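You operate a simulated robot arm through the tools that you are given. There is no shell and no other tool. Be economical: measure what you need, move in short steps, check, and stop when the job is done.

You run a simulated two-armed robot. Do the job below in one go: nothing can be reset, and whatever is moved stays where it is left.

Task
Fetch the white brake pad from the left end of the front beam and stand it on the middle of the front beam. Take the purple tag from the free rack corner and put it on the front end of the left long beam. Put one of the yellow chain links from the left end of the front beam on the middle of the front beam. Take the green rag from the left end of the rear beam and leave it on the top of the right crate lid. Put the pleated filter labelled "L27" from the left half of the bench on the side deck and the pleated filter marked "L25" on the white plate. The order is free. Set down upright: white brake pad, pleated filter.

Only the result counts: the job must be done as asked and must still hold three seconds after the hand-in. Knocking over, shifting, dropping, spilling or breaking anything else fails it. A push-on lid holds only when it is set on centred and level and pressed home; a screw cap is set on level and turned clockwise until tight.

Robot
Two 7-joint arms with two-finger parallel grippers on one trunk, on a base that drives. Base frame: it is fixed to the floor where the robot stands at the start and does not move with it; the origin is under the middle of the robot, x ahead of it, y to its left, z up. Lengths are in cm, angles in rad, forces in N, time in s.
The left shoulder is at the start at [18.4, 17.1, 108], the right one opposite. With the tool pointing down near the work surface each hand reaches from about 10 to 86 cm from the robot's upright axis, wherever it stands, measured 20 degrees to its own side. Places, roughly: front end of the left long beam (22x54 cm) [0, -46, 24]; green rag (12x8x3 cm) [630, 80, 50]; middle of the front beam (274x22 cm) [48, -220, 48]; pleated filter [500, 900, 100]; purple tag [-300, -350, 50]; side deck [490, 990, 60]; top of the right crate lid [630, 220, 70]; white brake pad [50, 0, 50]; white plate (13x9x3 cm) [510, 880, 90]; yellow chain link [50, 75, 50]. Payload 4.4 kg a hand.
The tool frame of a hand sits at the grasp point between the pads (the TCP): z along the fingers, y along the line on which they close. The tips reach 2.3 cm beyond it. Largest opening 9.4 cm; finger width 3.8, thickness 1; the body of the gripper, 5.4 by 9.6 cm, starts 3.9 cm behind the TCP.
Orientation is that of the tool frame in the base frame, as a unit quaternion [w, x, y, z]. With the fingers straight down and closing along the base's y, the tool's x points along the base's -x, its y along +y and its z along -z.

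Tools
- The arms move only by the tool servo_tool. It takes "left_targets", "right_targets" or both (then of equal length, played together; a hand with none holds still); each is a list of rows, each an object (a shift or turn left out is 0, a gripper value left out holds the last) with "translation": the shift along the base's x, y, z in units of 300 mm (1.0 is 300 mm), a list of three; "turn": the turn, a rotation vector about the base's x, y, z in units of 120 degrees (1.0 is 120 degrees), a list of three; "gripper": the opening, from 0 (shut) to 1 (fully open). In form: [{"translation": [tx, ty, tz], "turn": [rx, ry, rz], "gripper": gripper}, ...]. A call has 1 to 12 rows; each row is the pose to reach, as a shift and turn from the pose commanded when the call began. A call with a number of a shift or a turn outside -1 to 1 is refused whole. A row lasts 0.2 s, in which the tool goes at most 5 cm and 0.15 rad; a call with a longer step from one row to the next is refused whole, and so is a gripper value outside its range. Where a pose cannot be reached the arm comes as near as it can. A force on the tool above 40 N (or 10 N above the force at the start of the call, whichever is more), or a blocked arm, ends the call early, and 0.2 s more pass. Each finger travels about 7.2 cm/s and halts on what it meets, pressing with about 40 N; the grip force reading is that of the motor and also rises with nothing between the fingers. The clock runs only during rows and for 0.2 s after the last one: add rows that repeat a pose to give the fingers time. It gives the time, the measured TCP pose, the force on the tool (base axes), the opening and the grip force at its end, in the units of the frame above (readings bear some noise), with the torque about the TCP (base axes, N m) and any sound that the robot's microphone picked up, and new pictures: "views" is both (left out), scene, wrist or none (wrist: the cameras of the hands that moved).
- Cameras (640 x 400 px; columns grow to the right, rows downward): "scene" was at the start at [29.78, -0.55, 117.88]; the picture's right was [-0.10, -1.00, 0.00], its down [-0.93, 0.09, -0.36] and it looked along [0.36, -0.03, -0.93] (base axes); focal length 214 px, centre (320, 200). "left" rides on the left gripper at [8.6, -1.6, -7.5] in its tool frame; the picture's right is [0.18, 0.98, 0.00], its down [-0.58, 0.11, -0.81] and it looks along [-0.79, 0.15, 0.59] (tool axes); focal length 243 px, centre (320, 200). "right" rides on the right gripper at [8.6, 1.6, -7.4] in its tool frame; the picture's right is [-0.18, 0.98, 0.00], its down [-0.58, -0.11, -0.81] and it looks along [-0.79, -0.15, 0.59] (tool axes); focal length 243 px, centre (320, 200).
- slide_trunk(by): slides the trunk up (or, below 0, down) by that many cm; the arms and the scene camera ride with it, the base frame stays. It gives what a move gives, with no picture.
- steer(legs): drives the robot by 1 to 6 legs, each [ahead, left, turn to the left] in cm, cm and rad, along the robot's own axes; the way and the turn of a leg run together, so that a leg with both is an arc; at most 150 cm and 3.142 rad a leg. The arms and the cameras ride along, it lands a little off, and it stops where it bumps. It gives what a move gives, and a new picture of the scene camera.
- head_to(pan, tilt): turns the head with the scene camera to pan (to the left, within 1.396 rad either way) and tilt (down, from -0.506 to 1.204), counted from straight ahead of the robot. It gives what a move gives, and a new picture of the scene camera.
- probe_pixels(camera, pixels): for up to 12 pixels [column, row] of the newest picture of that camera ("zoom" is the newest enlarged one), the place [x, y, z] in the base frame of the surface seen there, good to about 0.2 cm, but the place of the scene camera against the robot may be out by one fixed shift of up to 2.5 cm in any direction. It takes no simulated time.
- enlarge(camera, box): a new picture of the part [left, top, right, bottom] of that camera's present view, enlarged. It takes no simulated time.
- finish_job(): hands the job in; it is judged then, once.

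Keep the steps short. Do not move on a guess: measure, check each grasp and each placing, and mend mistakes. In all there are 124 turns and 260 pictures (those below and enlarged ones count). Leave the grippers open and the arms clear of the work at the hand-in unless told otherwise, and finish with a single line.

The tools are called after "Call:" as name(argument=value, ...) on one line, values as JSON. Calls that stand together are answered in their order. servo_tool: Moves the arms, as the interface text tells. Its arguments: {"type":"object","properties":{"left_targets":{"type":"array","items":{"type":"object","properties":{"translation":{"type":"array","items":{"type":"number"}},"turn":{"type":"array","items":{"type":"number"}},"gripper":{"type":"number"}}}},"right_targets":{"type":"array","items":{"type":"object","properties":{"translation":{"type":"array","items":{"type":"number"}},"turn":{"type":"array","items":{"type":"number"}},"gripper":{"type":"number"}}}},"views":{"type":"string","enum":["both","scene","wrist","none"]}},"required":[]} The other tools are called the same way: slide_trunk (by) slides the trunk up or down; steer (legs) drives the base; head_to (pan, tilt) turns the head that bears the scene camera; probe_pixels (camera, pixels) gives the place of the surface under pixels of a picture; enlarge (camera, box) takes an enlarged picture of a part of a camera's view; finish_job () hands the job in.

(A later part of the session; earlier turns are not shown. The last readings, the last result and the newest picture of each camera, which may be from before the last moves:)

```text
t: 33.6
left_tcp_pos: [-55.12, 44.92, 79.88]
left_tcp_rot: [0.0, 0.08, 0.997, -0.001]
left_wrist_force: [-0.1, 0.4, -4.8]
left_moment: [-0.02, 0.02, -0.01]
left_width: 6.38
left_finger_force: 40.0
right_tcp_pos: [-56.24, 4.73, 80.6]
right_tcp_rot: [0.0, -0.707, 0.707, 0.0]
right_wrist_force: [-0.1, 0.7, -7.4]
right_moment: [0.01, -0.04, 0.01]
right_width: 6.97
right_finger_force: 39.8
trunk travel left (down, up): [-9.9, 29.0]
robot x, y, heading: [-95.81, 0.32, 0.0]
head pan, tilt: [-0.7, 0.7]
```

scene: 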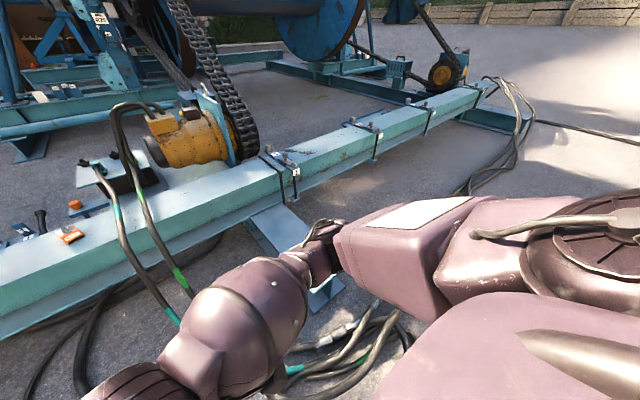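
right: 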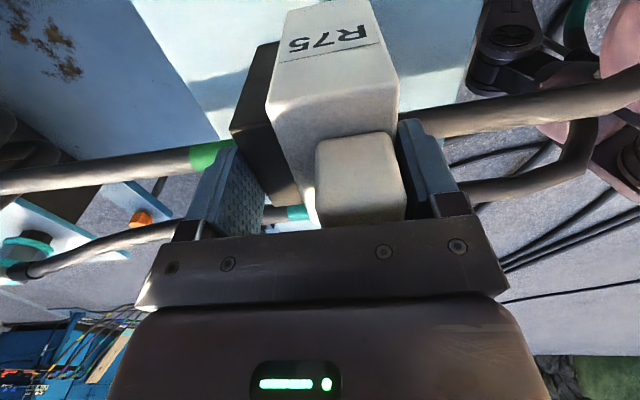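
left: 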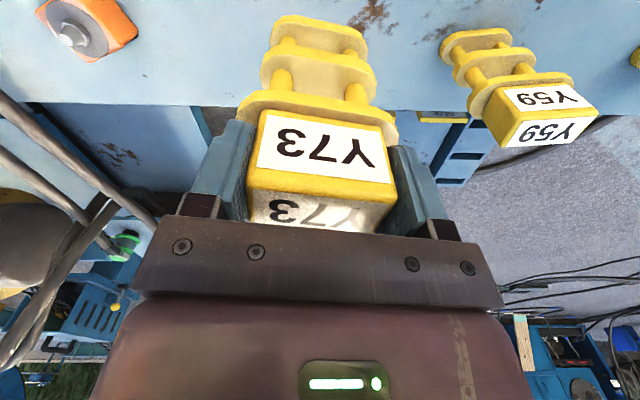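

Now I see the stub (290,230)-(320,290), and hoses on the floor at (370,340). Probing those and the clear part of the beam.

Call:
probe_pixels(camera="scene", pixels=[[275, 225], [320, 290], [340, 280], [290, 175], [360, 128], [330, 145], [390, 115], [375, 335], [340, 330], [500, 150], [275, 165], [425, 107]])

Call:
enlarge(camera="scene", box=[240, 70, 560, 270])

```text
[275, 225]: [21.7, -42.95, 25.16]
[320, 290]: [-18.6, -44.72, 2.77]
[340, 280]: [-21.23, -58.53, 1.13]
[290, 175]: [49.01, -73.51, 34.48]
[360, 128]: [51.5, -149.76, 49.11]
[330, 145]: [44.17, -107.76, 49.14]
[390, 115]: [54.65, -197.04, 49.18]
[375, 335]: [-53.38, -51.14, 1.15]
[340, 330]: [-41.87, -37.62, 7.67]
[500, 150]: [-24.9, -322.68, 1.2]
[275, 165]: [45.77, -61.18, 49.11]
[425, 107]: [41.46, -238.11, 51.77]
```

```text
2.00 times, centred on (400, 170) of scene
```

zoom: 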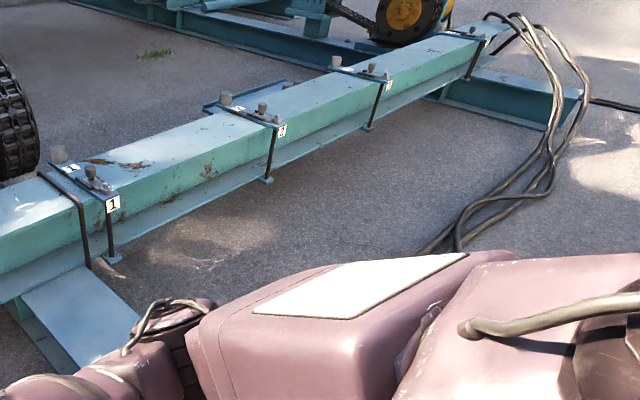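

I'll set the items in the clear stretch between clamps 2 and 3 (y about -205). Back off 35 cm to clear the hoses, strafe right 100, then look.

Call:
steer(legs=[[-35, 0, 0], [0, -100, 0]])

```text
t: 41.2
left_tcp_pos: [-89.87, -19.62, 79.78]
left_tcp_rot: [-0.001, 0.077, 0.997, 0.0]
left_wrist_force: [-0.6, 0.9, -4.2]
left_moment: [0.0, 0.0, -0.01]
left_width: 6.41
left_finger_force: 39.9
right_tcp_pos: [-90.75, -59.81, 80.63]
right_tcp_rot: [0.002, 0.708, -0.707, 0.001]
right_wrist_force: [0.6, 0.3, -7.9]
right_moment: [0.0, -0.04, 0.01]
right_width: 6.98
right_finger_force: 40.3
trunk travel left (down, up): [-9.9, 29.0]
robot x, y, heading: [-129.85, -64.78, 0.003]
head pan, tilt: [-0.7, 0.7]
stopped in leg 2: the robot was blocked; the commanded pose is now the measured one
```

scene: 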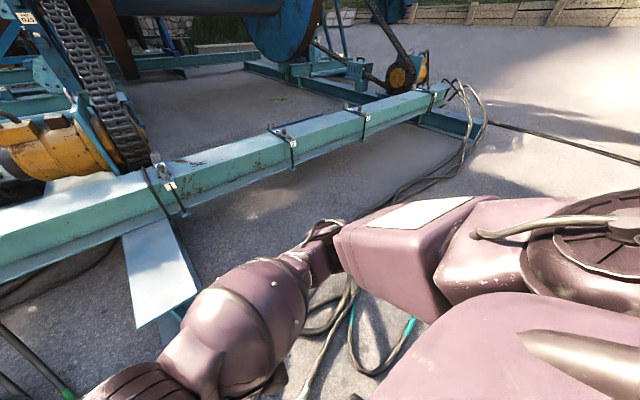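

Blocked at y=-65. I probe the floor hoses on my right and look further right and down.

Call:
probe_pixels(camera="scene", pixels=[[350, 290], [330, 325], [355, 350], [385, 370], [412, 325], [305, 390], [400, 195], [440, 180], [135, 320], [195, 290], [465, 150], [345, 215]])

Call:
head_to(pan=-1.396, tilt=0.6)

Call:
head_to(pan=-0.3, tilt=1.0)

```text
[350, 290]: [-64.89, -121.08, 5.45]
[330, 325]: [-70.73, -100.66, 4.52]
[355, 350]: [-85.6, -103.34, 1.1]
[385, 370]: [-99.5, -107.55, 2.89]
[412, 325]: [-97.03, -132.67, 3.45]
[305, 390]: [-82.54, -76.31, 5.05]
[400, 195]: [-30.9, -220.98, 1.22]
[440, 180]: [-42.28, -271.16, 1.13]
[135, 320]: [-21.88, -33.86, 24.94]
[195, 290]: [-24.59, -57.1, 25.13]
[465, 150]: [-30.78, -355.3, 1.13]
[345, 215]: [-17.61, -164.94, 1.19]
```

```text
t: 42.3
left_tcp_pos: [-90.01, -19.7, 79.79]
left_tcp_rot: [0.0, 0.077, 0.997, 0.001]
left_wrist_force: [-0.2, -1.0, -3.8]
left_moment: [0.01, 0.0, -0.02]
left_width: 6.4
left_finger_force: 39.4
right_tcp_pos: [-90.89, -59.78, 80.76]
right_tcp_rot: [0.0, 0.708, -0.706, 0.001]
right_wrist_force: [-0.6, -0.4, -7.2]
right_moment: [0.01, -0.02, 0.02]
right_width: 6.98
right_finger_force: 39.7
trunk travel left (down, up): [-9.9, 29.0]
robot x, y, heading: [-130.08, -64.55, 0.002]
head pan, tilt: [-1.396, 0.6]
```

scene: 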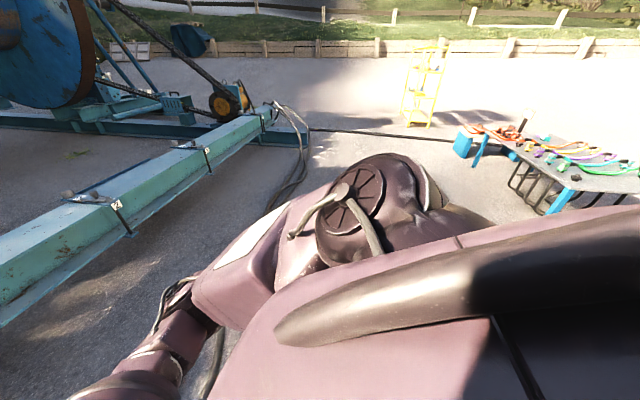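

```text
t: 43.6
left_tcp_pos: [-90.0, -19.51, 79.86]
left_tcp_rot: [0.0, 0.077, 0.997, 0.0]
left_wrist_force: [0.5, -0.5, -4.2]
left_moment: [0.02, 0.02, -0.01]
left_width: 6.4
left_finger_force: 39.8
right_tcp_pos: [-90.85, -59.81, 80.7]
right_tcp_rot: [0.001, 0.708, -0.707, 0.001]
right_wrist_force: [-0.1, -0.6, -8.4]
right_moment: [0.01, -0.02, -0.03]
right_width: 7.0
right_finger_force: 39.4
trunk travel left (down, up): [-9.9, 29.0]
robot x, y, heading: [-130.74, -64.73, 0.007]
head pan, tilt: [-0.3, 1.0]
```

scene: 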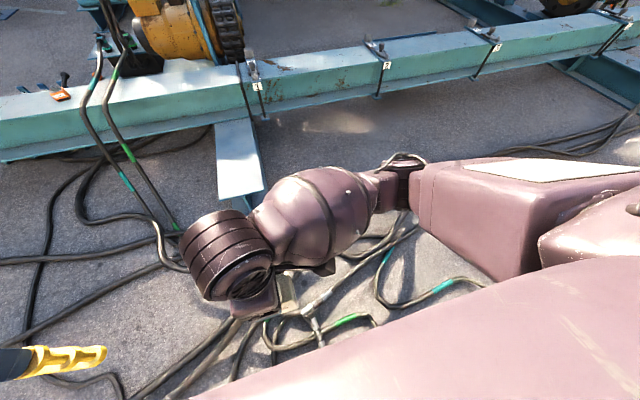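

Likely the hose pile (around [-85..-100,-105]) blocks. I back up 40 cm and look at the floor there.

Call:
steer(legs=[[-45, 0, 0]])

Call:
head_to(pan=-0.5, tilt=0.75)

```text
t: 46.4
left_tcp_pos: [-135.14, -19.88, 79.77]
left_tcp_rot: [0.0, 0.077, 0.997, 0.0]
left_wrist_force: [-0.9, -0.5, -4.2]
left_moment: [0.04, 0.01, 0.01]
left_width: 6.41
left_finger_force: 40.5
right_tcp_pos: [-135.94, -59.97, 80.65]
right_tcp_rot: [0.0, 0.707, -0.707, 0.0]
right_wrist_force: [-0.1, 0.5, -7.7]
right_moment: [-0.02, -0.02, -0.03]
right_width: 6.99
right_finger_force: 40.6
trunk travel left (down, up): [-9.9, 29.0]
robot x, y, heading: [-175.34, -64.37, -0.001]
head pan, tilt: [-0.3, 1.0]
```

scene: 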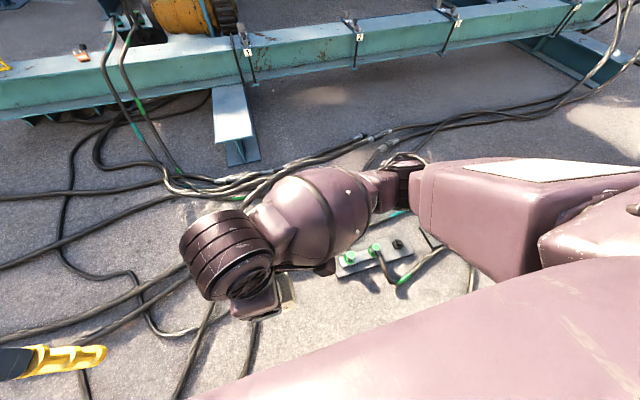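

```text
t: 47.1
left_tcp_pos: [-135.02, -19.81, 79.86]
left_tcp_rot: [0.0, 0.079, 0.997, 0.0]
left_wrist_force: [0.4, 0.0, -4.0]
left_moment: [0.01, 0.01, 0.0]
left_width: 6.38
left_finger_force: 40.0
right_tcp_pos: [-136.02, -60.03, 80.72]
right_tcp_rot: [-0.001, -0.707, 0.707, -0.001]
right_wrist_force: [-0.1, 0.7, -9.3]
right_moment: [0.02, -0.07, 0.0]
right_width: 6.97
right_finger_force: 39.6
trunk travel left (down, up): [-9.9, 29.0]
robot x, y, heading: [-175.17, -64.83, 0.004]
head pan, tilt: [-0.499, 0.75]
```

scene: 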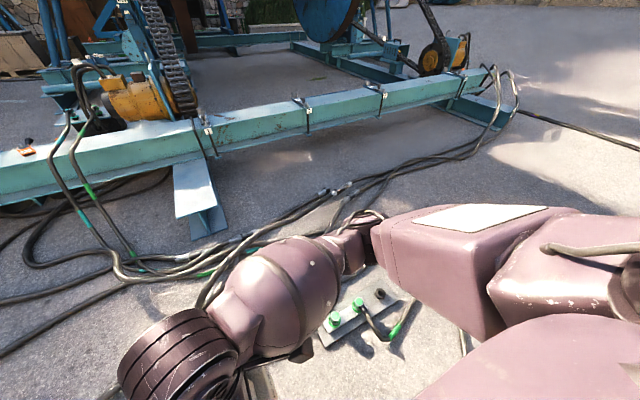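

There is a floor plate with green connectors at (360,310): that is what blocked me. Probe its extent.

Call:
probe_pixels(camera="scene", pixels=[[325, 345], [395, 300], [335, 320], [360, 303], [380, 292], [400, 325], [370, 310], [465, 345], [330, 195], [240, 240], [205, 235], [460, 155]])

Call:
enlarge(camera="scene", box=[280, 240, 480, 365])

```text
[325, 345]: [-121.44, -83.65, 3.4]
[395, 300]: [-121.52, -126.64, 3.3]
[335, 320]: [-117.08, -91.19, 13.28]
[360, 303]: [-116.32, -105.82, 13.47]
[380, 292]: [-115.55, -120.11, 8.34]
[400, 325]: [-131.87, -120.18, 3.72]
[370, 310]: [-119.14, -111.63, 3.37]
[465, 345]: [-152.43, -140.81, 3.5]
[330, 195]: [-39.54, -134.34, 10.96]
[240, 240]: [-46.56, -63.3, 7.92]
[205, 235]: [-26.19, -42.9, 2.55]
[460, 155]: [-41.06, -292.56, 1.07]
```

```text
3.20 times, centred on (380, 302) of scene
```

zoom: 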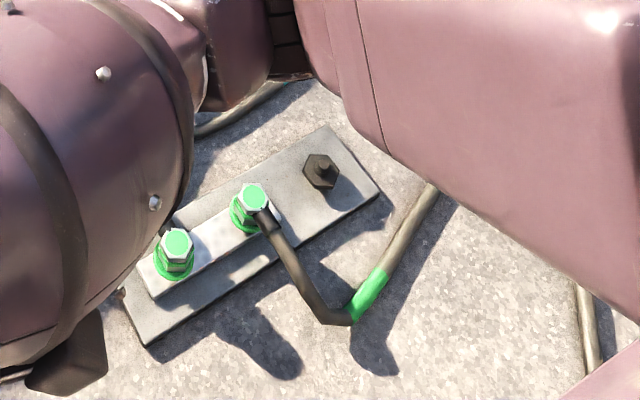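

Plate spans x -110..-130, y -83..-127. I go around behind it: strafe right 138 cm at x=-175, then ahead.

Call:
steer(legs=[[0, -138, 0]])

```text
t: 59.4
left_tcp_pos: [-134.66, -157.53, 79.82]
left_tcp_rot: [0.0, 0.077, 0.997, 0.001]
left_wrist_force: [0.1, 0.2, -4.5]
left_moment: [0.0, 0.03, 0.0]
left_width: 6.38
left_finger_force: 39.6
right_tcp_pos: [-135.38, -197.6, 80.65]
right_tcp_rot: [0.0, 0.708, -0.706, 0.001]
right_wrist_force: [-0.1, 0.4, -7.4]
right_moment: [0.0, -0.07, 0.02]
right_width: 6.95
right_finger_force: 40.1
trunk travel left (down, up): [-9.9, 29.0]
robot x, y, heading: [-174.65, -202.31, 0.006]
head pan, tilt: [-0.499, 0.75]
```

scene: 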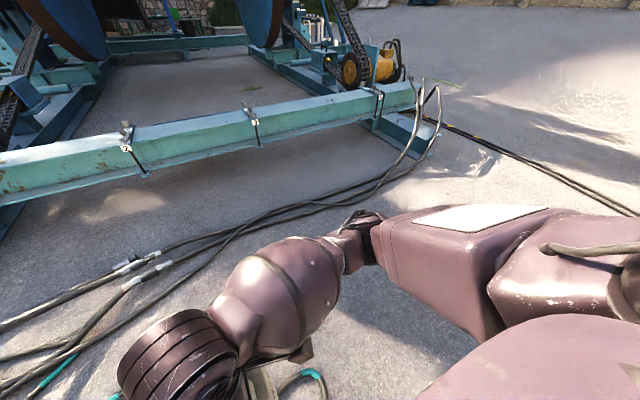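

Passed. Now ahead 95, then the rest up to x about -22.

Call:
steer(legs=[[95, 0, 0], [40, 0, 0]])

Call:
head_to(pan=0.0, tilt=0.9)

```text
t: 66.5
left_tcp_pos: [-0.09, -155.32, 79.82]
left_tcp_rot: [0.0, 0.07, 0.998, 0.001]
left_wrist_force: [-0.7, 0.3, -4.4]
left_moment: [0.01, 0.03, -0.02]
left_width: 6.38
left_finger_force: 40.5
right_tcp_pos: [-0.39, -195.58, 80.71]
right_tcp_rot: [0.001, 0.713, -0.702, 0.0]
right_wrist_force: [-1.1, 0.4, -8.6]
right_moment: [-0.01, -0.05, 0.04]
right_width: 7.01
right_finger_force: 39.9
trunk travel left (down, up): [-9.9, 29.0]
robot x, y, heading: [-39.55, -200.53, 0.014]
head pan, tilt: [-0.499, 0.75]
```

scene: 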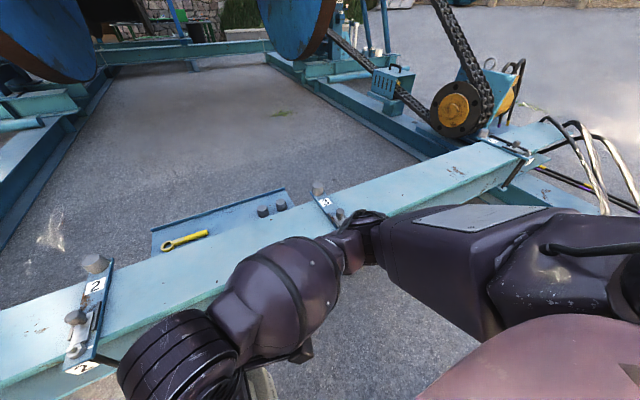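

```text
t: 67.4
left_tcp_pos: [0.0, -155.36, 79.81]
left_tcp_rot: [0.0, 0.072, 0.997, 0.0]
left_wrist_force: [-0.4, -1.0, -4.1]
left_moment: [0.0, 0.01, -0.02]
left_width: 6.4
left_finger_force: 40.4
right_tcp_pos: [-0.35, -195.51, 80.56]
right_tcp_rot: [0.001, 0.712, -0.702, 0.001]
right_wrist_force: [-0.4, 0.1, -7.3]
right_moment: [0.02, -0.07, -0.02]
right_width: 6.97
right_finger_force: 39.9
trunk travel left (down, up): [-9.9, 29.0]
robot x, y, heading: [-39.49, -200.86, 0.017]
head pan, tilt: [0.0, 0.901]
```

scene: 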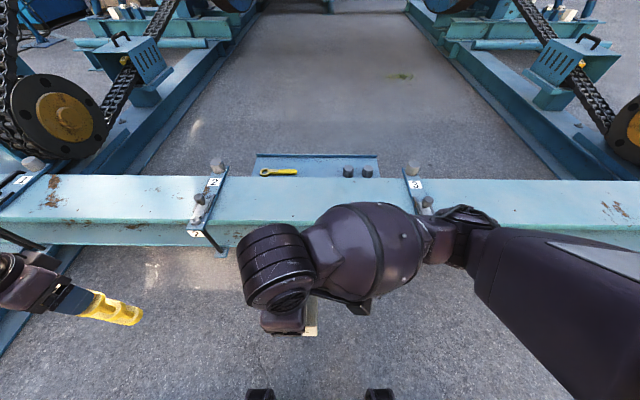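

Clear stretch is in front of me between clamps 2 and 3. Probe it, then go ahead 25 cm.

Call:
probe_pixels(camera="scene", pixels=[[215, 195], [230, 195], [412, 190], [400, 190], [300, 180], [300, 220], [350, 190], [280, 172], [85, 315]])

Call:
steer(legs=[[26, 0, -0.017]])

```text
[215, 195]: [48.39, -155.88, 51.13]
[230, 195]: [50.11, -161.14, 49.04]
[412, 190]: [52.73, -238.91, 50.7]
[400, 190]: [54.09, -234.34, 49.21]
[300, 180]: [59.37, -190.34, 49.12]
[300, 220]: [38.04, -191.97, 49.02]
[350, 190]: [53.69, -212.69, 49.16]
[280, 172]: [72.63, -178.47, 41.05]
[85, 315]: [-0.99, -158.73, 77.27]
```

```text
t: 69.3
left_tcp_pos: [26.84, -155.89, 79.73]
left_tcp_rot: [-0.001, 0.08, 0.997, -0.001]
left_wrist_force: [0.4, 0.8, -3.8]
left_moment: [0.0, 0.01, 0.01]
left_width: 6.4
left_finger_force: 40.2
right_tcp_pos: [25.7, -196.05, 80.66]
right_tcp_rot: [-0.001, -0.705, 0.709, 0.0]
right_wrist_force: [-0.2, -0.1, -8.4]
right_moment: [-0.01, -0.07, 0.02]
right_width: 6.99
right_finger_force: 40.0
trunk travel left (down, up): [-9.9, 29.0]
robot x, y, heading: [-13.55, -200.82, 0.002]
head pan, tilt: [0.0, 0.901]
```

scene: 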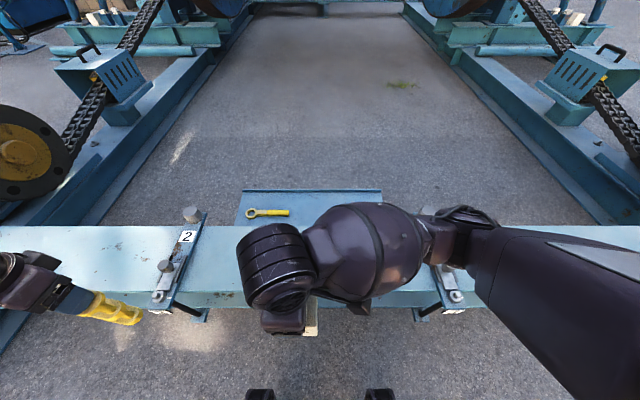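

Carry both over: pad to (48.3,-212), link to (47,-180), then down to 3 cm above the beam.

Call:
servo_tool(right_targets=[{"translation": [0.1, -0.08, 0]}, {"translation": [0.2, -0.16, 0]}, {"translation": [0.3, -0.24, 0]}, {"translation": [0.4, -0.32, 0]}, {"translation": [0.5, -0.4, 0]}, {"translation": [0.6, -0.48, 0]}, {"translation": [0.7, -0.532, -0.02]}, {"translation": [0.753, -0.532, -0.12]}, {"translation": [0.753, -0.532, -0.26]}, {"translation": [0.753, -0.532, -0.4]}, {"translation": [0.753, -0.532, -0.53]}, {"translation": [0.753, -0.532, -0.64]}], left_targets=[{"translation": [0.1, -0.12, 0]}, {"translation": [0.2, -0.23, 0]}, {"translation": [0.3, -0.34, 0]}, {"translation": [0.4, -0.45, 0]}, {"translation": [0.5, -0.56, 0]}, {"translation": [0.6, -0.67, 0]}, {"translation": [0.673, -0.78, 0]}, {"translation": [0.673, -0.803, -0.08]}, {"translation": [0.673, -0.803, -0.18]}, {"translation": [0.673, -0.803, -0.28]}, {"translation": [0.673, -0.803, -0.36]}, {"translation": [0.673, -0.803, -0.41]}], views="both")

```text
t: 71.9
left_tcp_pos: [47.0, -179.93, 67.49]
left_tcp_rot: [-0.001, 0.08, 0.997, 0.0]
left_wrist_force: [1.3, 0.0, -4.5]
left_moment: [-0.02, 0.02, 0.0]
left_width: 6.41
left_finger_force: 39.8
right_tcp_pos: [48.42, -212.15, 61.29]
right_tcp_rot: [-0.001, -0.706, 0.708, 0.001]
right_wrist_force: [0.8, 0.0, -8.2]
right_moment: [-0.04, 0.01, 0.02]
right_width: 6.99
right_finger_force: 40.0
trunk travel left (down, up): [-9.9, 29.0]
robot x, y, heading: [-13.65, -200.61, -0.002]
head pan, tilt: [0.0, 0.901]
```

scene: 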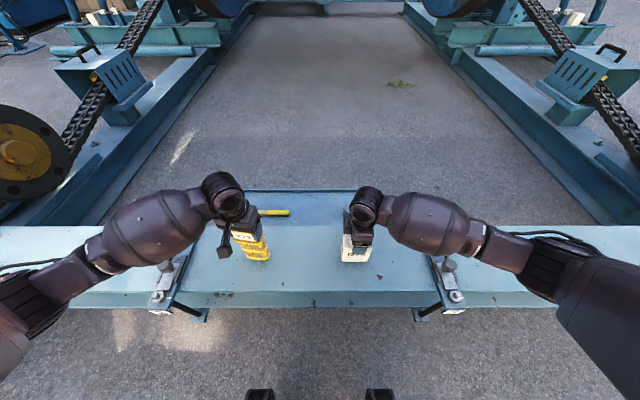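
right: 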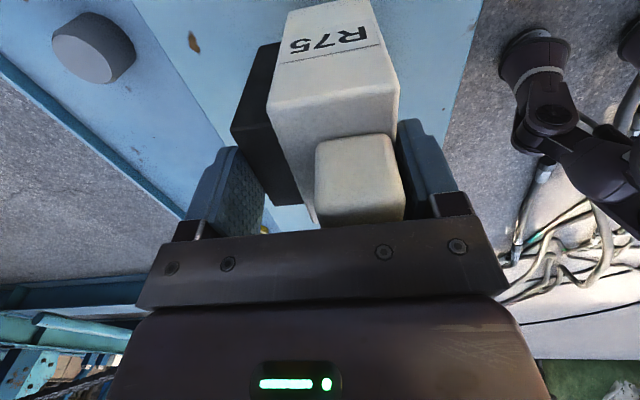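
left: 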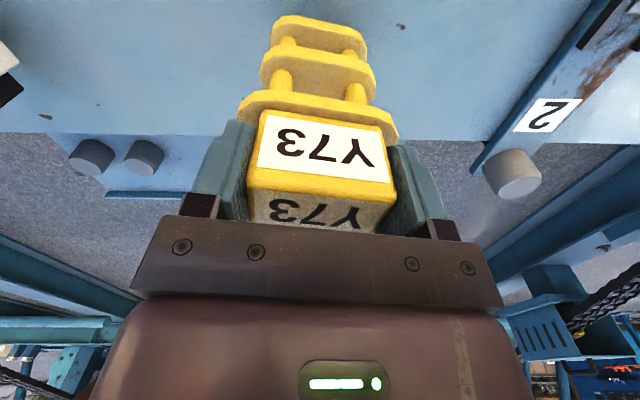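

Check the beam surface height and edges here with the wrist cameras.

Call:
probe_pixels(camera="right", pixels=[[220, 60], [420, 60], [180, 30], [205, 110], [465, 80], [240, 20]])

Call:
probe_pixels(camera="left", pixels=[[200, 60], [430, 60], [200, 20], [200, 138], [420, 115], [300, 20]])

```text
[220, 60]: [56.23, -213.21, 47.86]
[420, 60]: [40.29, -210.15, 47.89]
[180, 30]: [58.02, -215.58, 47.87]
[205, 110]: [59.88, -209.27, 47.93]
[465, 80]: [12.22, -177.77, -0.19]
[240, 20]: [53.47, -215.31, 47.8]
```

```text
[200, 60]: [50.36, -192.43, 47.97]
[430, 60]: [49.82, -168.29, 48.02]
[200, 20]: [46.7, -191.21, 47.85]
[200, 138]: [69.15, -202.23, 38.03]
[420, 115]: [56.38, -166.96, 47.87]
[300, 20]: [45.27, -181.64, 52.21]
```

Surface at 47.9. Lower to contact height and release both.

Call:
servo_tool(right_targets=[{"translation": [0, 0, -0.05]}, {"translation": [0, 0, -0.09]}, {"translation": [0, 0, -0.104]}, {"translation": [0, 0, -0.104]}, {"translation": [0, 0, -0.104]}], left_targets=[{"translation": [0, 0, -0.05]}, {"translation": [0, 0, -0.095]}, {"translation": [0, 0, -0.11]}, {"translation": [0, 0, -0.11]}, {"translation": [0, 0, -0.11]}], views="none")

Call:
servo_tool(right_targets=[{"gripper": 0.8}, {"gripper": 0.95}, {"gripper": 1.0}, {"gripper": 1.0}], left_targets=[{"gripper": 0.75}, {"gripper": 0.85}, {"gripper": 1.0}, {"gripper": 1.0}], views="wrist")

```text
t: 73.1
left_tcp_pos: [46.92, -180.06, 64.33]
left_tcp_rot: [0.0, 0.081, 0.997, 0.0]
left_wrist_force: [-0.8, -0.1, -2.3]
left_moment: [0.05, 0.03, 0.03]
left_width: 6.39
left_finger_force: 39.7
right_tcp_pos: [48.29, -211.93, 58.29]
right_tcp_rot: [-0.001, -0.706, 0.708, 0.001]
right_wrist_force: [-0.9, 0.2, -8.1]
right_moment: [-0.03, -0.03, 0.01]
right_width: 6.95
right_finger_force: 39.7
trunk travel left (down, up): [-9.9, 29.0]
robot x, y, heading: [-13.87, -200.58, -0.003]
head pan, tilt: [0.0, 0.901]
```

```text
t: 74.1
left_tcp_pos: [46.96, -179.93, 64.37]
left_tcp_rot: [0.0, 0.08, 0.997, 0.0]
left_wrist_force: [0.5, 0.1, -0.2]
left_moment: [0.0, -0.03, -0.04]
left_width: 9.41
left_finger_force: 0.0
right_tcp_pos: [48.32, -212.07, 58.41]
right_tcp_rot: [-0.001, -0.706, 0.708, -0.001]
right_wrist_force: [0.2, -0.5, 0.5]
right_moment: [0.0, 0.01, 0.02]
right_width: 9.39
right_finger_force: 0.1
trunk travel left (down, up): [-9.9, 29.0]
robot x, y, heading: [-13.79, -200.81, -0.003]
head pan, tilt: [0.0, 0.901]
```

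right: 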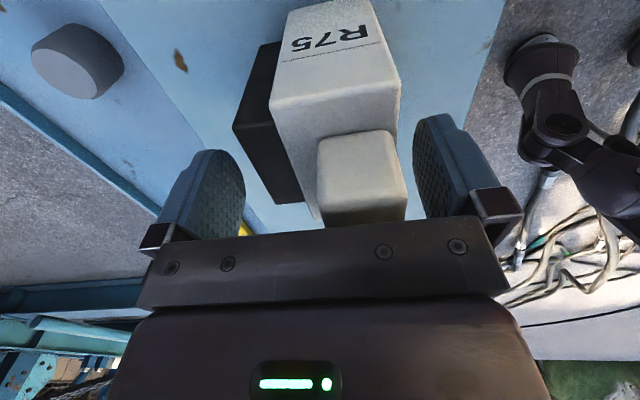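
left: 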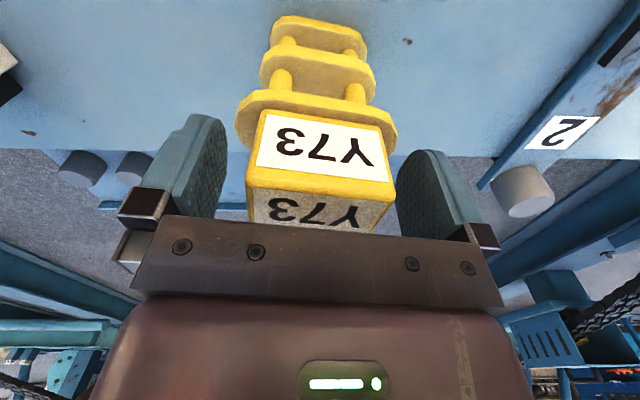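

Both released and standing. Retreat straight up, then back toward the body.

Call:
servo_tool(right_targets=[{"translation": [0, 0, 0.08]}, {"translation": [0, 0, 0.2]}, {"translation": [0, 0, 0.35]}, {"translation": [0, 0, 0.5]}, {"translation": [0, 0, 0.65]}, {"translation": [-0.15, 0, 0.7]}, {"translation": [-0.3, 0, 0.72]}, {"translation": [-0.45, -0.05, 0.72]}, {"translation": [-0.5, -0.1, 0.72]}], left_targets=[{"translation": [0, 0, 0.08]}, {"translation": [0, 0, 0.2]}, {"translation": [0, 0, 0.34]}, {"translation": [0, 0, 0.46]}, {"translation": [0, 0, 0.5]}, {"translation": [-0.15, 0.05, 0.5]}, {"translation": [-0.3, 0.1, 0.5]}, {"translation": [-0.45, 0.15, 0.5]}, {"translation": [-0.5, 0.2, 0.5]}], views="scene")

```text
t: 76.1
left_tcp_pos: [31.89, -174.02, 79.34]
left_tcp_rot: [0.0, 0.08, 0.997, 0.0]
left_wrist_force: [0.3, -0.4, 0.0]
left_moment: [0.03, 0.0, 0.04]
left_width: 9.41
left_finger_force: 0.0
right_tcp_pos: [33.33, -215.11, 80.08]
right_tcp_rot: [-0.001, -0.706, 0.708, 0.0]
right_wrist_force: [-1.0, 0.3, -0.2]
right_moment: [0.03, 0.02, -0.04]
right_width: 9.37
right_finger_force: 0.0
trunk travel left (down, up): [-9.9, 29.0]
robot x, y, heading: [-13.94, -200.6, 0.001]
head pan, tilt: [0.0, 0.901]
```

scene: 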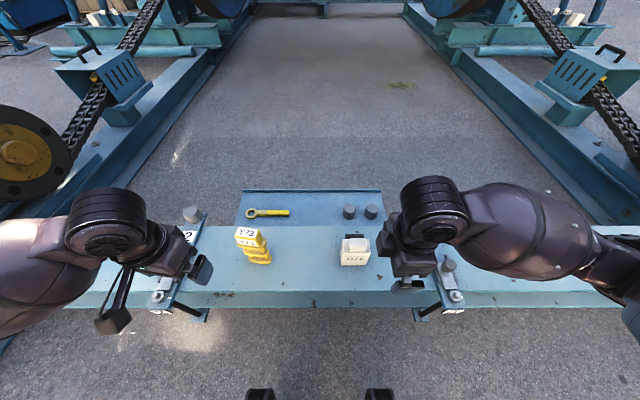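

Both stand well. Next the purple tag: back up 110 and turn right 2.43 rad to face the rack.

Call:
steer(legs=[[-110, 0, 0], [0, 0, -2.43]])

Call:
head_to(pan=0.0, tilt=0.5)

```text
t: 84.4
left_tcp_pos: [-75.93, -219.8, 79.32]
left_tcp_rot: [0.0, 0.513, 0.858, 0.0]
left_wrist_force: [0.3, 0.8, -0.5]
left_moment: [0.02, 0.0, 0.02]
left_width: 9.42
left_finger_force: 0.1
right_tcp_pos: [-107.59, -246.12, 79.98]
right_tcp_rot: [-0.001, -0.32, 0.947, -0.001]
right_wrist_force: [0.0, 0.3, 0.1]
right_moment: [-0.01, 0.03, -0.04]
right_width: 9.41
right_finger_force: 0.0
trunk travel left (down, up): [-9.9, 29.0]
robot x, y, heading: [-124.66, -200.04, -0.917]
head pan, tilt: [0.0, 0.901]
stopped in leg 2: the robot was blocked; the commanded pose is now the measured one
```

scene: 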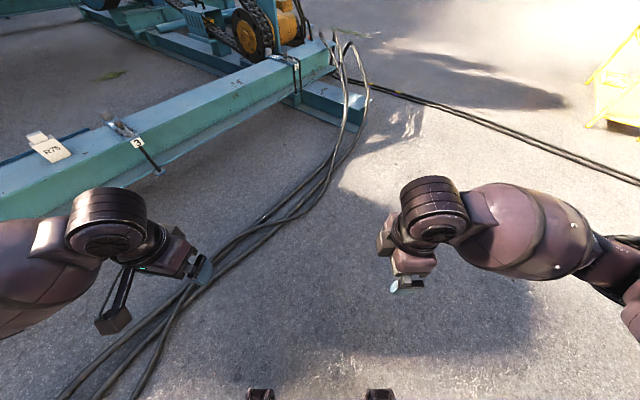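

```text
t: 85.2
left_tcp_pos: [-75.95, -219.84, 79.29]
left_tcp_rot: [0.0, 0.513, 0.859, 0.0]
left_wrist_force: [-0.7, -0.2, 0.4]
left_moment: [0.01, 0.03, -0.05]
left_width: 9.41
left_finger_force: 0.0
right_tcp_pos: [-107.55, -246.03, 80.0]
right_tcp_rot: [-0.001, -0.319, 0.948, 0.0]
right_wrist_force: [-0.5, -0.9, -0.5]
right_moment: [0.0, 0.02, -0.01]
right_width: 9.39
right_finger_force: 0.1
trunk travel left (down, up): [-9.9, 29.0]
robot x, y, heading: [-124.7, -199.9, -0.919]
head pan, tilt: [0.0, 0.499]
```

scene: 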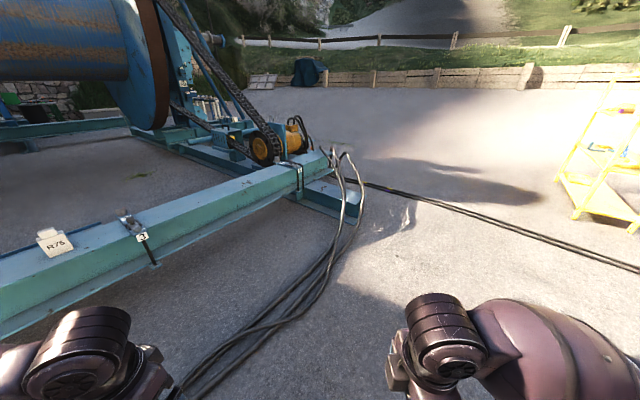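

Turning was blocked at -0.92 (something behind me, likely the floor plate). Move 55 ahead along the heading and continue the turn.

Call:
steer(legs=[[55, 0, 0], [0, 0, -1.4]])

```text
t: 91.9
left_tcp_pos: [-103.86, -294.64, 79.29]
left_tcp_rot: [0.0, 0.949, 0.315, 0.0]
left_wrist_force: [0.2, 0.5, 0.0]
left_moment: [0.01, 0.0, -0.01]
left_width: 9.39
left_finger_force: 0.0
right_tcp_pos: [-134.47, -267.25, 79.91]
right_tcp_rot: [0.0, 0.376, 0.927, 0.0]
right_wrist_force: [-0.2, -0.3, 0.0]
right_moment: [-0.03, -0.01, 0.01]
right_width: 9.41
right_finger_force: 0.1
trunk travel left (down, up): [-9.9, 29.0]
robot x, y, heading: [-91.62, -243.3, -2.342]
head pan, tilt: [0.0, 0.499]
```

scene: 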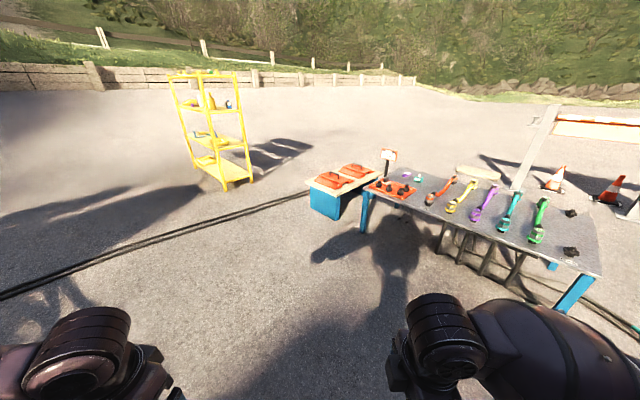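

Call:
enlarge(camera="scene", box=[300, 130, 620, 330])

Call:
probe_pixels(camera="scene", pixels=[[406, 175], [418, 177], [390, 188], [355, 172], [330, 182], [365, 195], [480, 210], [600, 275], [590, 215], [570, 250], [310, 185], [425, 195]])

```text
2.00 times, centred on (460, 230) of scene
```

zoom: 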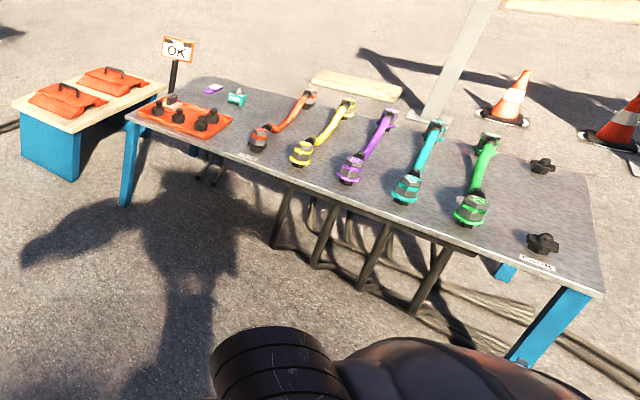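

```text
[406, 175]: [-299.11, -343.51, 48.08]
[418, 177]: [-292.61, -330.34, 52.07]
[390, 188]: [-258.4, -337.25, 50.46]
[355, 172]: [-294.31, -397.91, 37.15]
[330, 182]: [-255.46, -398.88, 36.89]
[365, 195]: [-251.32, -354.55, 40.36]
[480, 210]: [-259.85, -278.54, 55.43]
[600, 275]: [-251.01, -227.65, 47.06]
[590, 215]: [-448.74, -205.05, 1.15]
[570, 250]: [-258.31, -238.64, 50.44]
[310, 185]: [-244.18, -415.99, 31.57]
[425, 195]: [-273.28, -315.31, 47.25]
```

Purple tag at about (-299,-343.5,48) with a teal one beside. Drive to about (-195,-320), then turn to face -x.

Call:
steer(legs=[[125, -20, 0], [0, 0, -0.8]])

Call:
head_to(pan=0.2, tilt=0.8)

```text
t: 100.4
left_tcp_pos: [-238.64, -346.83, 79.4]
left_tcp_rot: [0.001, 0.997, -0.077, 0.001]
left_wrist_force: [0.1, -1.0, 0.3]
left_moment: [0.0, 0.0, 0.03]
left_width: 9.4
left_finger_force: 0.0
right_tcp_pos: [-240.4, -305.63, 79.94]
right_tcp_rot: [0.0, 0.707, 0.708, 0.0]
right_wrist_force: [0.9, -0.8, 0.3]
right_moment: [0.0, -0.02, 0.0]
right_width: 9.38
right_finger_force: 0.1
trunk travel left (down, up): [-9.9, 29.0]
robot x, y, heading: [-193.1, -320.32, -3.138]
head pan, tilt: [0.0, 0.499]
```

scene: 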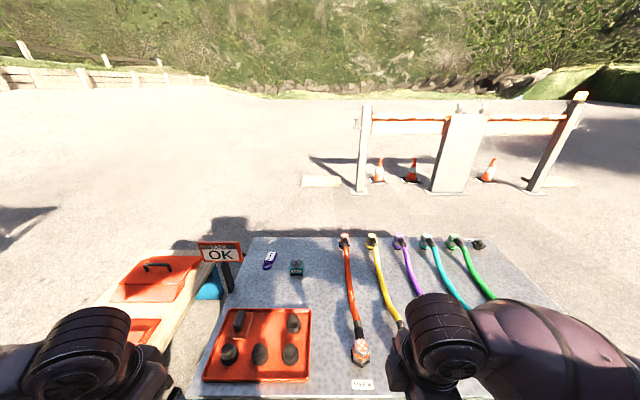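

```text
t: 101.2
left_tcp_pos: [-238.66, -346.63, 79.34]
left_tcp_rot: [0.0, 0.997, -0.078, 0.0]
left_wrist_force: [0.0, 0.1, 0.9]
left_moment: [0.0, 0.0, -0.02]
left_width: 9.39
left_finger_force: 0.1
right_tcp_pos: [-240.39, -305.59, 79.94]
right_tcp_rot: [0.0, 0.706, 0.708, 0.0]
right_wrist_force: [-0.2, -0.3, -0.6]
right_moment: [-0.01, 0.01, 0.01]
right_width: 9.4
right_finger_force: 0.0
trunk travel left (down, up): [-9.9, 29.0]
robot x, y, heading: [-193.36, -320.14, -3.138]
head pan, tilt: [0.201, 0.799]
```

scene: 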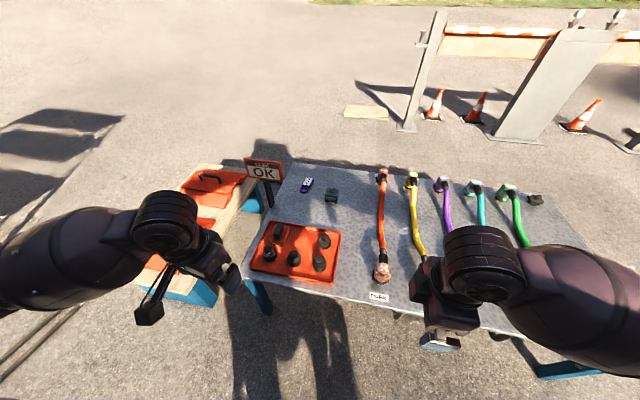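

Call:
probe_pixels(camera="scene", pixels=[[307, 182], [304, 190], [331, 195], [262, 160], [268, 195], [283, 172], [270, 240], [250, 265], [325, 235], [382, 190], [283, 160], [245, 163]])

Call:
enlarge(camera="scene", box=[230, 140, 390, 240])

```text
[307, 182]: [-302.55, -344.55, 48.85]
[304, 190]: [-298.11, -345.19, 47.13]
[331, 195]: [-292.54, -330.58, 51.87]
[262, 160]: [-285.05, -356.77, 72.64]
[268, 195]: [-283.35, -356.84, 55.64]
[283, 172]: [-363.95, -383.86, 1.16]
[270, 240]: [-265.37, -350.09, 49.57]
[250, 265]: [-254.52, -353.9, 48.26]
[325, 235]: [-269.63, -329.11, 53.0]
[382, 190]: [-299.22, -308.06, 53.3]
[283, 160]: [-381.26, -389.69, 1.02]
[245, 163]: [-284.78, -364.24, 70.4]
```

```text
4.00 times, centred on (310, 190) of scene
```

zoom: 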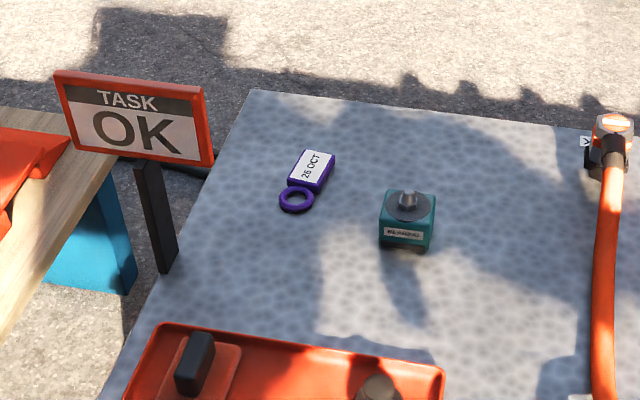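

I'll take the tag with the right hand (keeps clear of the OK sign). Undo the right wrist's 90° turn and tuck the left hand back.

Call:
servo_tool(right_targets=[{"turn": [0, 0, -0.068]}, {"turn": [0, 0, -0.136]}, {"turn": [0, 0, -0.204]}, {"turn": [0, 0, -0.272]}, {"turn": [0, 0, -0.34]}, {"turn": [0, 0, -0.408]}, {"turn": [0, 0, -0.476]}, {"turn": [0, 0, -0.544]}, {"turn": [0, 0, -0.612]}, {"turn": [0, 0, -0.68]}, {"turn": [0, 0, -0.75]}, {"turn": [0, 0, -0.75]}], left_targets=[{"translation": [0.1, 0, 0.03]}, {"translation": [0.2, 0, 0.06]}, {"translation": [0.3, 0, 0.1]}, {"translation": [0.4, 0, 0.15]}, {"translation": [0.5, 0, 0.2]}, {"translation": [0.5, 0, 0.25]}, {"translation": [0.5, 0, 0.25]}, {"translation": [0.5, 0, 0.25]}, {"translation": [0.5, 0, 0.25]}, {"translation": [0.5, 0, 0.25]}, {"translation": [0.5, 0, 0.25]}, {"translation": [0.5, 0, 0.25]}], views="none")

Call:
steer(legs=[[0, 22, 0], [28, 0, 0]])

```text
t: 103.8
left_tcp_pos: [-237.54, -351.43, 80.32]
left_tcp_rot: [0.0, 0.997, -0.079, 0.001]
left_wrist_force: [0.1, 0.0, -0.6]
left_moment: [-0.01, 0.04, 0.04]
left_width: 9.41
left_finger_force: 0.1
left hand out of reach, approached as far as the arm can: row 1, 2, 3, 4, 5, 6, 7, 8, 9, 10, 11, 12
right_tcp_pos: [-240.53, -305.7, 79.85]
right_tcp_rot: [0.0, 1.0, -0.001, 0.0]
right_wrist_force: [0.1, -0.5, -0.3]
right_moment: [0.0, -0.05, 0.01]
right_width: 9.43
right_finger_force: 0.0
trunk travel left (down, up): [-9.9, 29.0]
robot x, y, heading: [-193.07, -319.74, -3.135]
head pan, tilt: [0.201, 0.799]
```

```text
t: 107.9
left_tcp_pos: [-265.76, -373.37, 80.33]
left_tcp_rot: [0.0, 0.997, -0.079, 0.001]
left_wrist_force: [-0.9, -1.3, -0.1]
left_moment: [0.02, 0.0, 0.03]
left_width: 9.41
left_finger_force: 0.1
right_tcp_pos: [-268.39, -327.72, 79.9]
right_tcp_rot: [-0.001, 1.0, 0.0, 0.001]
right_wrist_force: [0.5, -0.2, 0.7]
right_moment: [-0.01, 0.0, -0.01]
right_width: 9.41
right_finger_force: 0.1
trunk travel left (down, up): [-9.9, 29.0]
robot x, y, heading: [-221.31, -342.09, -3.139]
head pan, tilt: [0.201, 0.799]
```

scene: 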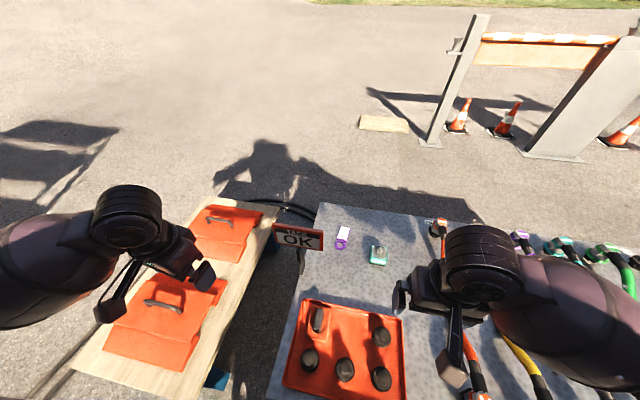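

Robot arrived. Right hand moves to about (-290,-341,79) to view the tag.

Call:
servo_tool(right_targets=[{"translation": [-0.12, -0.08, 0]}, {"translation": [-0.24, -0.16, 0]}, {"translation": [-0.36, -0.24, 0]}, {"translation": [-0.48, -0.32, 0]}, {"translation": [-0.6, -0.4, 0]}, {"translation": [-0.7, -0.44, 0]}, {"translation": [-0.7, -0.44, 0]}], views="both")

```text
t: 109.5
left_tcp_pos: [-265.77, -373.44, 80.26]
left_tcp_rot: [0.0, 0.997, -0.079, 0.001]
left_wrist_force: [0.1, 0.1, 0.0]
left_moment: [0.01, -0.02, -0.02]
left_width: 9.4
left_finger_force: 0.0
right_tcp_pos: [-289.41, -341.05, 79.92]
right_tcp_rot: [0.001, 1.0, 0.0, 0.0]
right_wrist_force: [0.5, 0.6, -0.7]
right_moment: [-0.01, -0.01, -0.05]
right_width: 9.42
right_finger_force: 0.0
trunk travel left (down, up): [-9.9, 29.0]
robot x, y, heading: [-221.42, -342.09, -3.143]
head pan, tilt: [0.201, 0.799]
```

scene: 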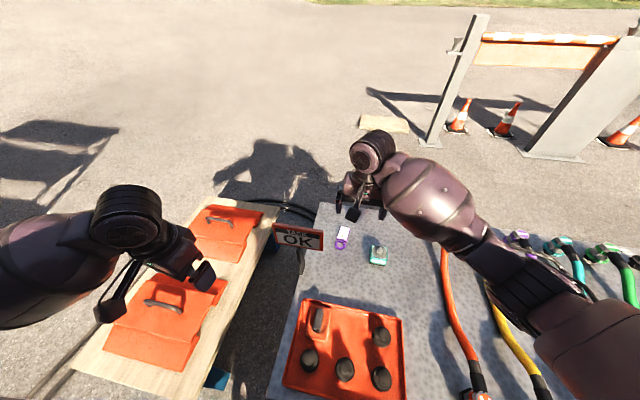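
right: 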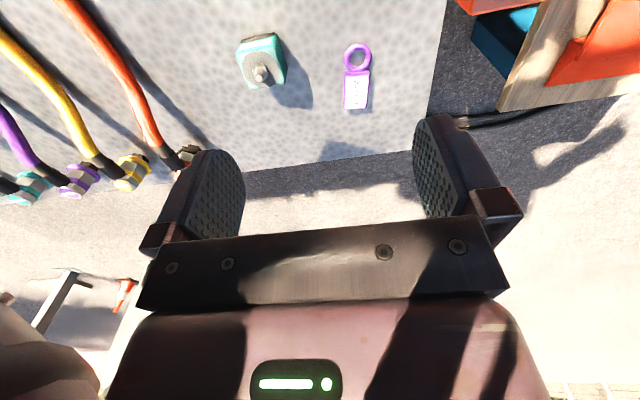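

Call:
enlarge(camera="right", box=[310, 30, 406, 120])

Call:
probe_pixels(camera="right", pixels=[[343, 106], [365, 107], [346, 75], [370, 72], [357, 90], [357, 47], [347, 60], [369, 60], [385, 100], [330, 90], [265, 80], [445, 60]])

```text
4.44 times, centred on (358, 75) of right
```

zoom: 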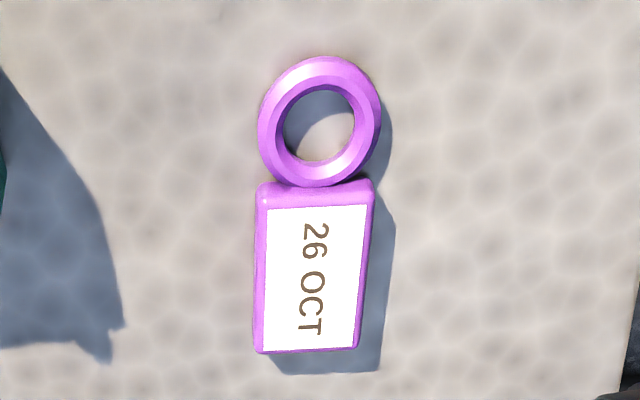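

```text
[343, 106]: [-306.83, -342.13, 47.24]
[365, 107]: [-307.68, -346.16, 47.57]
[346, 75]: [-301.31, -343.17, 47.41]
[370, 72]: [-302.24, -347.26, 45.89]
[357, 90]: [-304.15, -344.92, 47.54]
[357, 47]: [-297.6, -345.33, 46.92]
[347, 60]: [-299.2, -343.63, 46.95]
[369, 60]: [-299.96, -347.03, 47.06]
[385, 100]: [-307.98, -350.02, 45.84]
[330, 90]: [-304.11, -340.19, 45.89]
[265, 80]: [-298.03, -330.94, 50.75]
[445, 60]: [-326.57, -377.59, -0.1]
```

Tag body centre (-304.3,-344.6), top 47.5, table 45.9, yaw about -0.15. It is slightly beyond reach, so drive 6 cm ahead first.

Call:
steer(legs=[[6, 0, 0]])

```text
t: 110.2
left_tcp_pos: [-265.89, -373.49, 80.36]
left_tcp_rot: [0.0, 0.997, -0.08, 0.001]
left_wrist_force: [-0.2, -0.1, 0.2]
left_moment: [0.03, -0.03, -0.02]
left_width: 9.39
left_finger_force: 0.2
right_tcp_pos: [-289.5, -341.0, 79.97]
right_tcp_rot: [0.001, 1.0, -0.001, 0.0]
right_wrist_force: [0.4, 0.2, 0.1]
right_moment: [0.0, 0.03, 0.01]
right_width: 9.39
right_finger_force: 0.1
trunk travel left (down, up): [-9.9, 29.0]
robot x, y, heading: [-221.43, -342.15, -3.14]
head pan, tilt: [0.201, 0.799]
stopped in leg 1: the robot was blocked; the commanded pose is now the measured one
```

scene: 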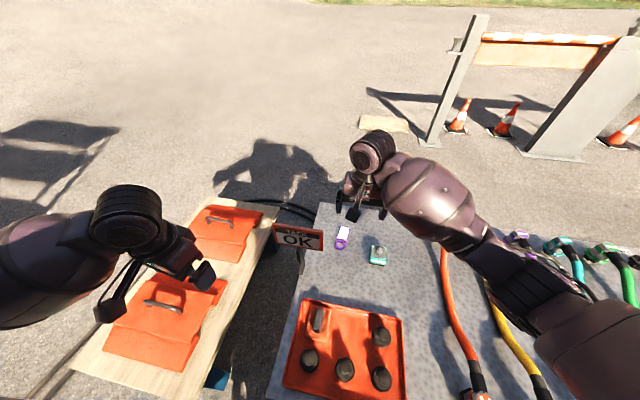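

Blocked by the table. Try the reach anyway: go over the tag at z≈58, turned -0.15 rad, fingers 0.7 open.

Call:
servo_tool(right_targets=[{"translation": [-0.1, -0.02, -0.02], "turn": [0, 0, -0.03], "gripper": 0.7}, {"translation": [-0.25, -0.06, -0.04], "turn": [0, 0, -0.07]}, {"translation": [-0.4, -0.1, -0.08], "turn": [0, 0, -0.07]}, {"translation": [-0.493, -0.12, -0.15], "turn": [0, 0, -0.07]}, {"translation": [-0.493, -0.12, -0.3], "turn": [0, 0, -0.07]}, {"translation": [-0.493, -0.12, -0.45], "turn": [0, 0, -0.07]}, {"translation": [-0.493, -0.12, -0.6], "turn": [0, 0, -0.07]}, {"translation": [-0.493, -0.12, -0.73], "turn": [0, 0, -0.07]}, {"translation": [-0.493, -0.12, -0.73], "turn": [0, 0, -0.07]}], views="both")

```text
t: 112.2
left_tcp_pos: [-265.99, -373.35, 80.28]
left_tcp_rot: [0.0, 0.997, -0.08, 0.002]
left_wrist_force: [0.1, 0.0, 0.3]
left_moment: [0.03, -0.02, 0.0]
left_width: 9.43
left_finger_force: 0.0
right_tcp_pos: [-302.01, -343.76, 59.67]
right_tcp_rot: [0.0, 0.997, -0.074, 0.001]
right_wrist_force: [0.2, 0.2, -0.5]
right_moment: [0.01, 0.01, 0.0]
right_width: 6.58
right_finger_force: 0.0
right hand out of reach, approached as far as the arm can: row 7, 8, 9
trunk travel left (down, up): [-9.9, 29.0]
robot x, y, heading: [-221.58, -341.88, -3.147]
head pan, tilt: [0.201, 0.799]
```

scene: 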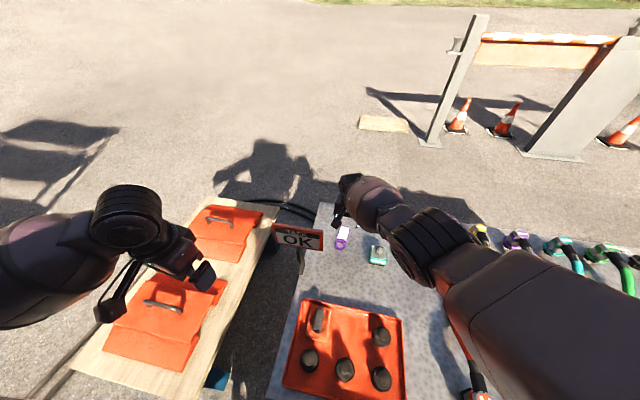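
right: 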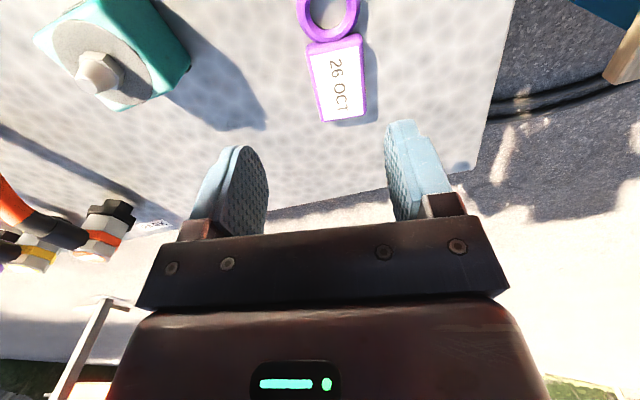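

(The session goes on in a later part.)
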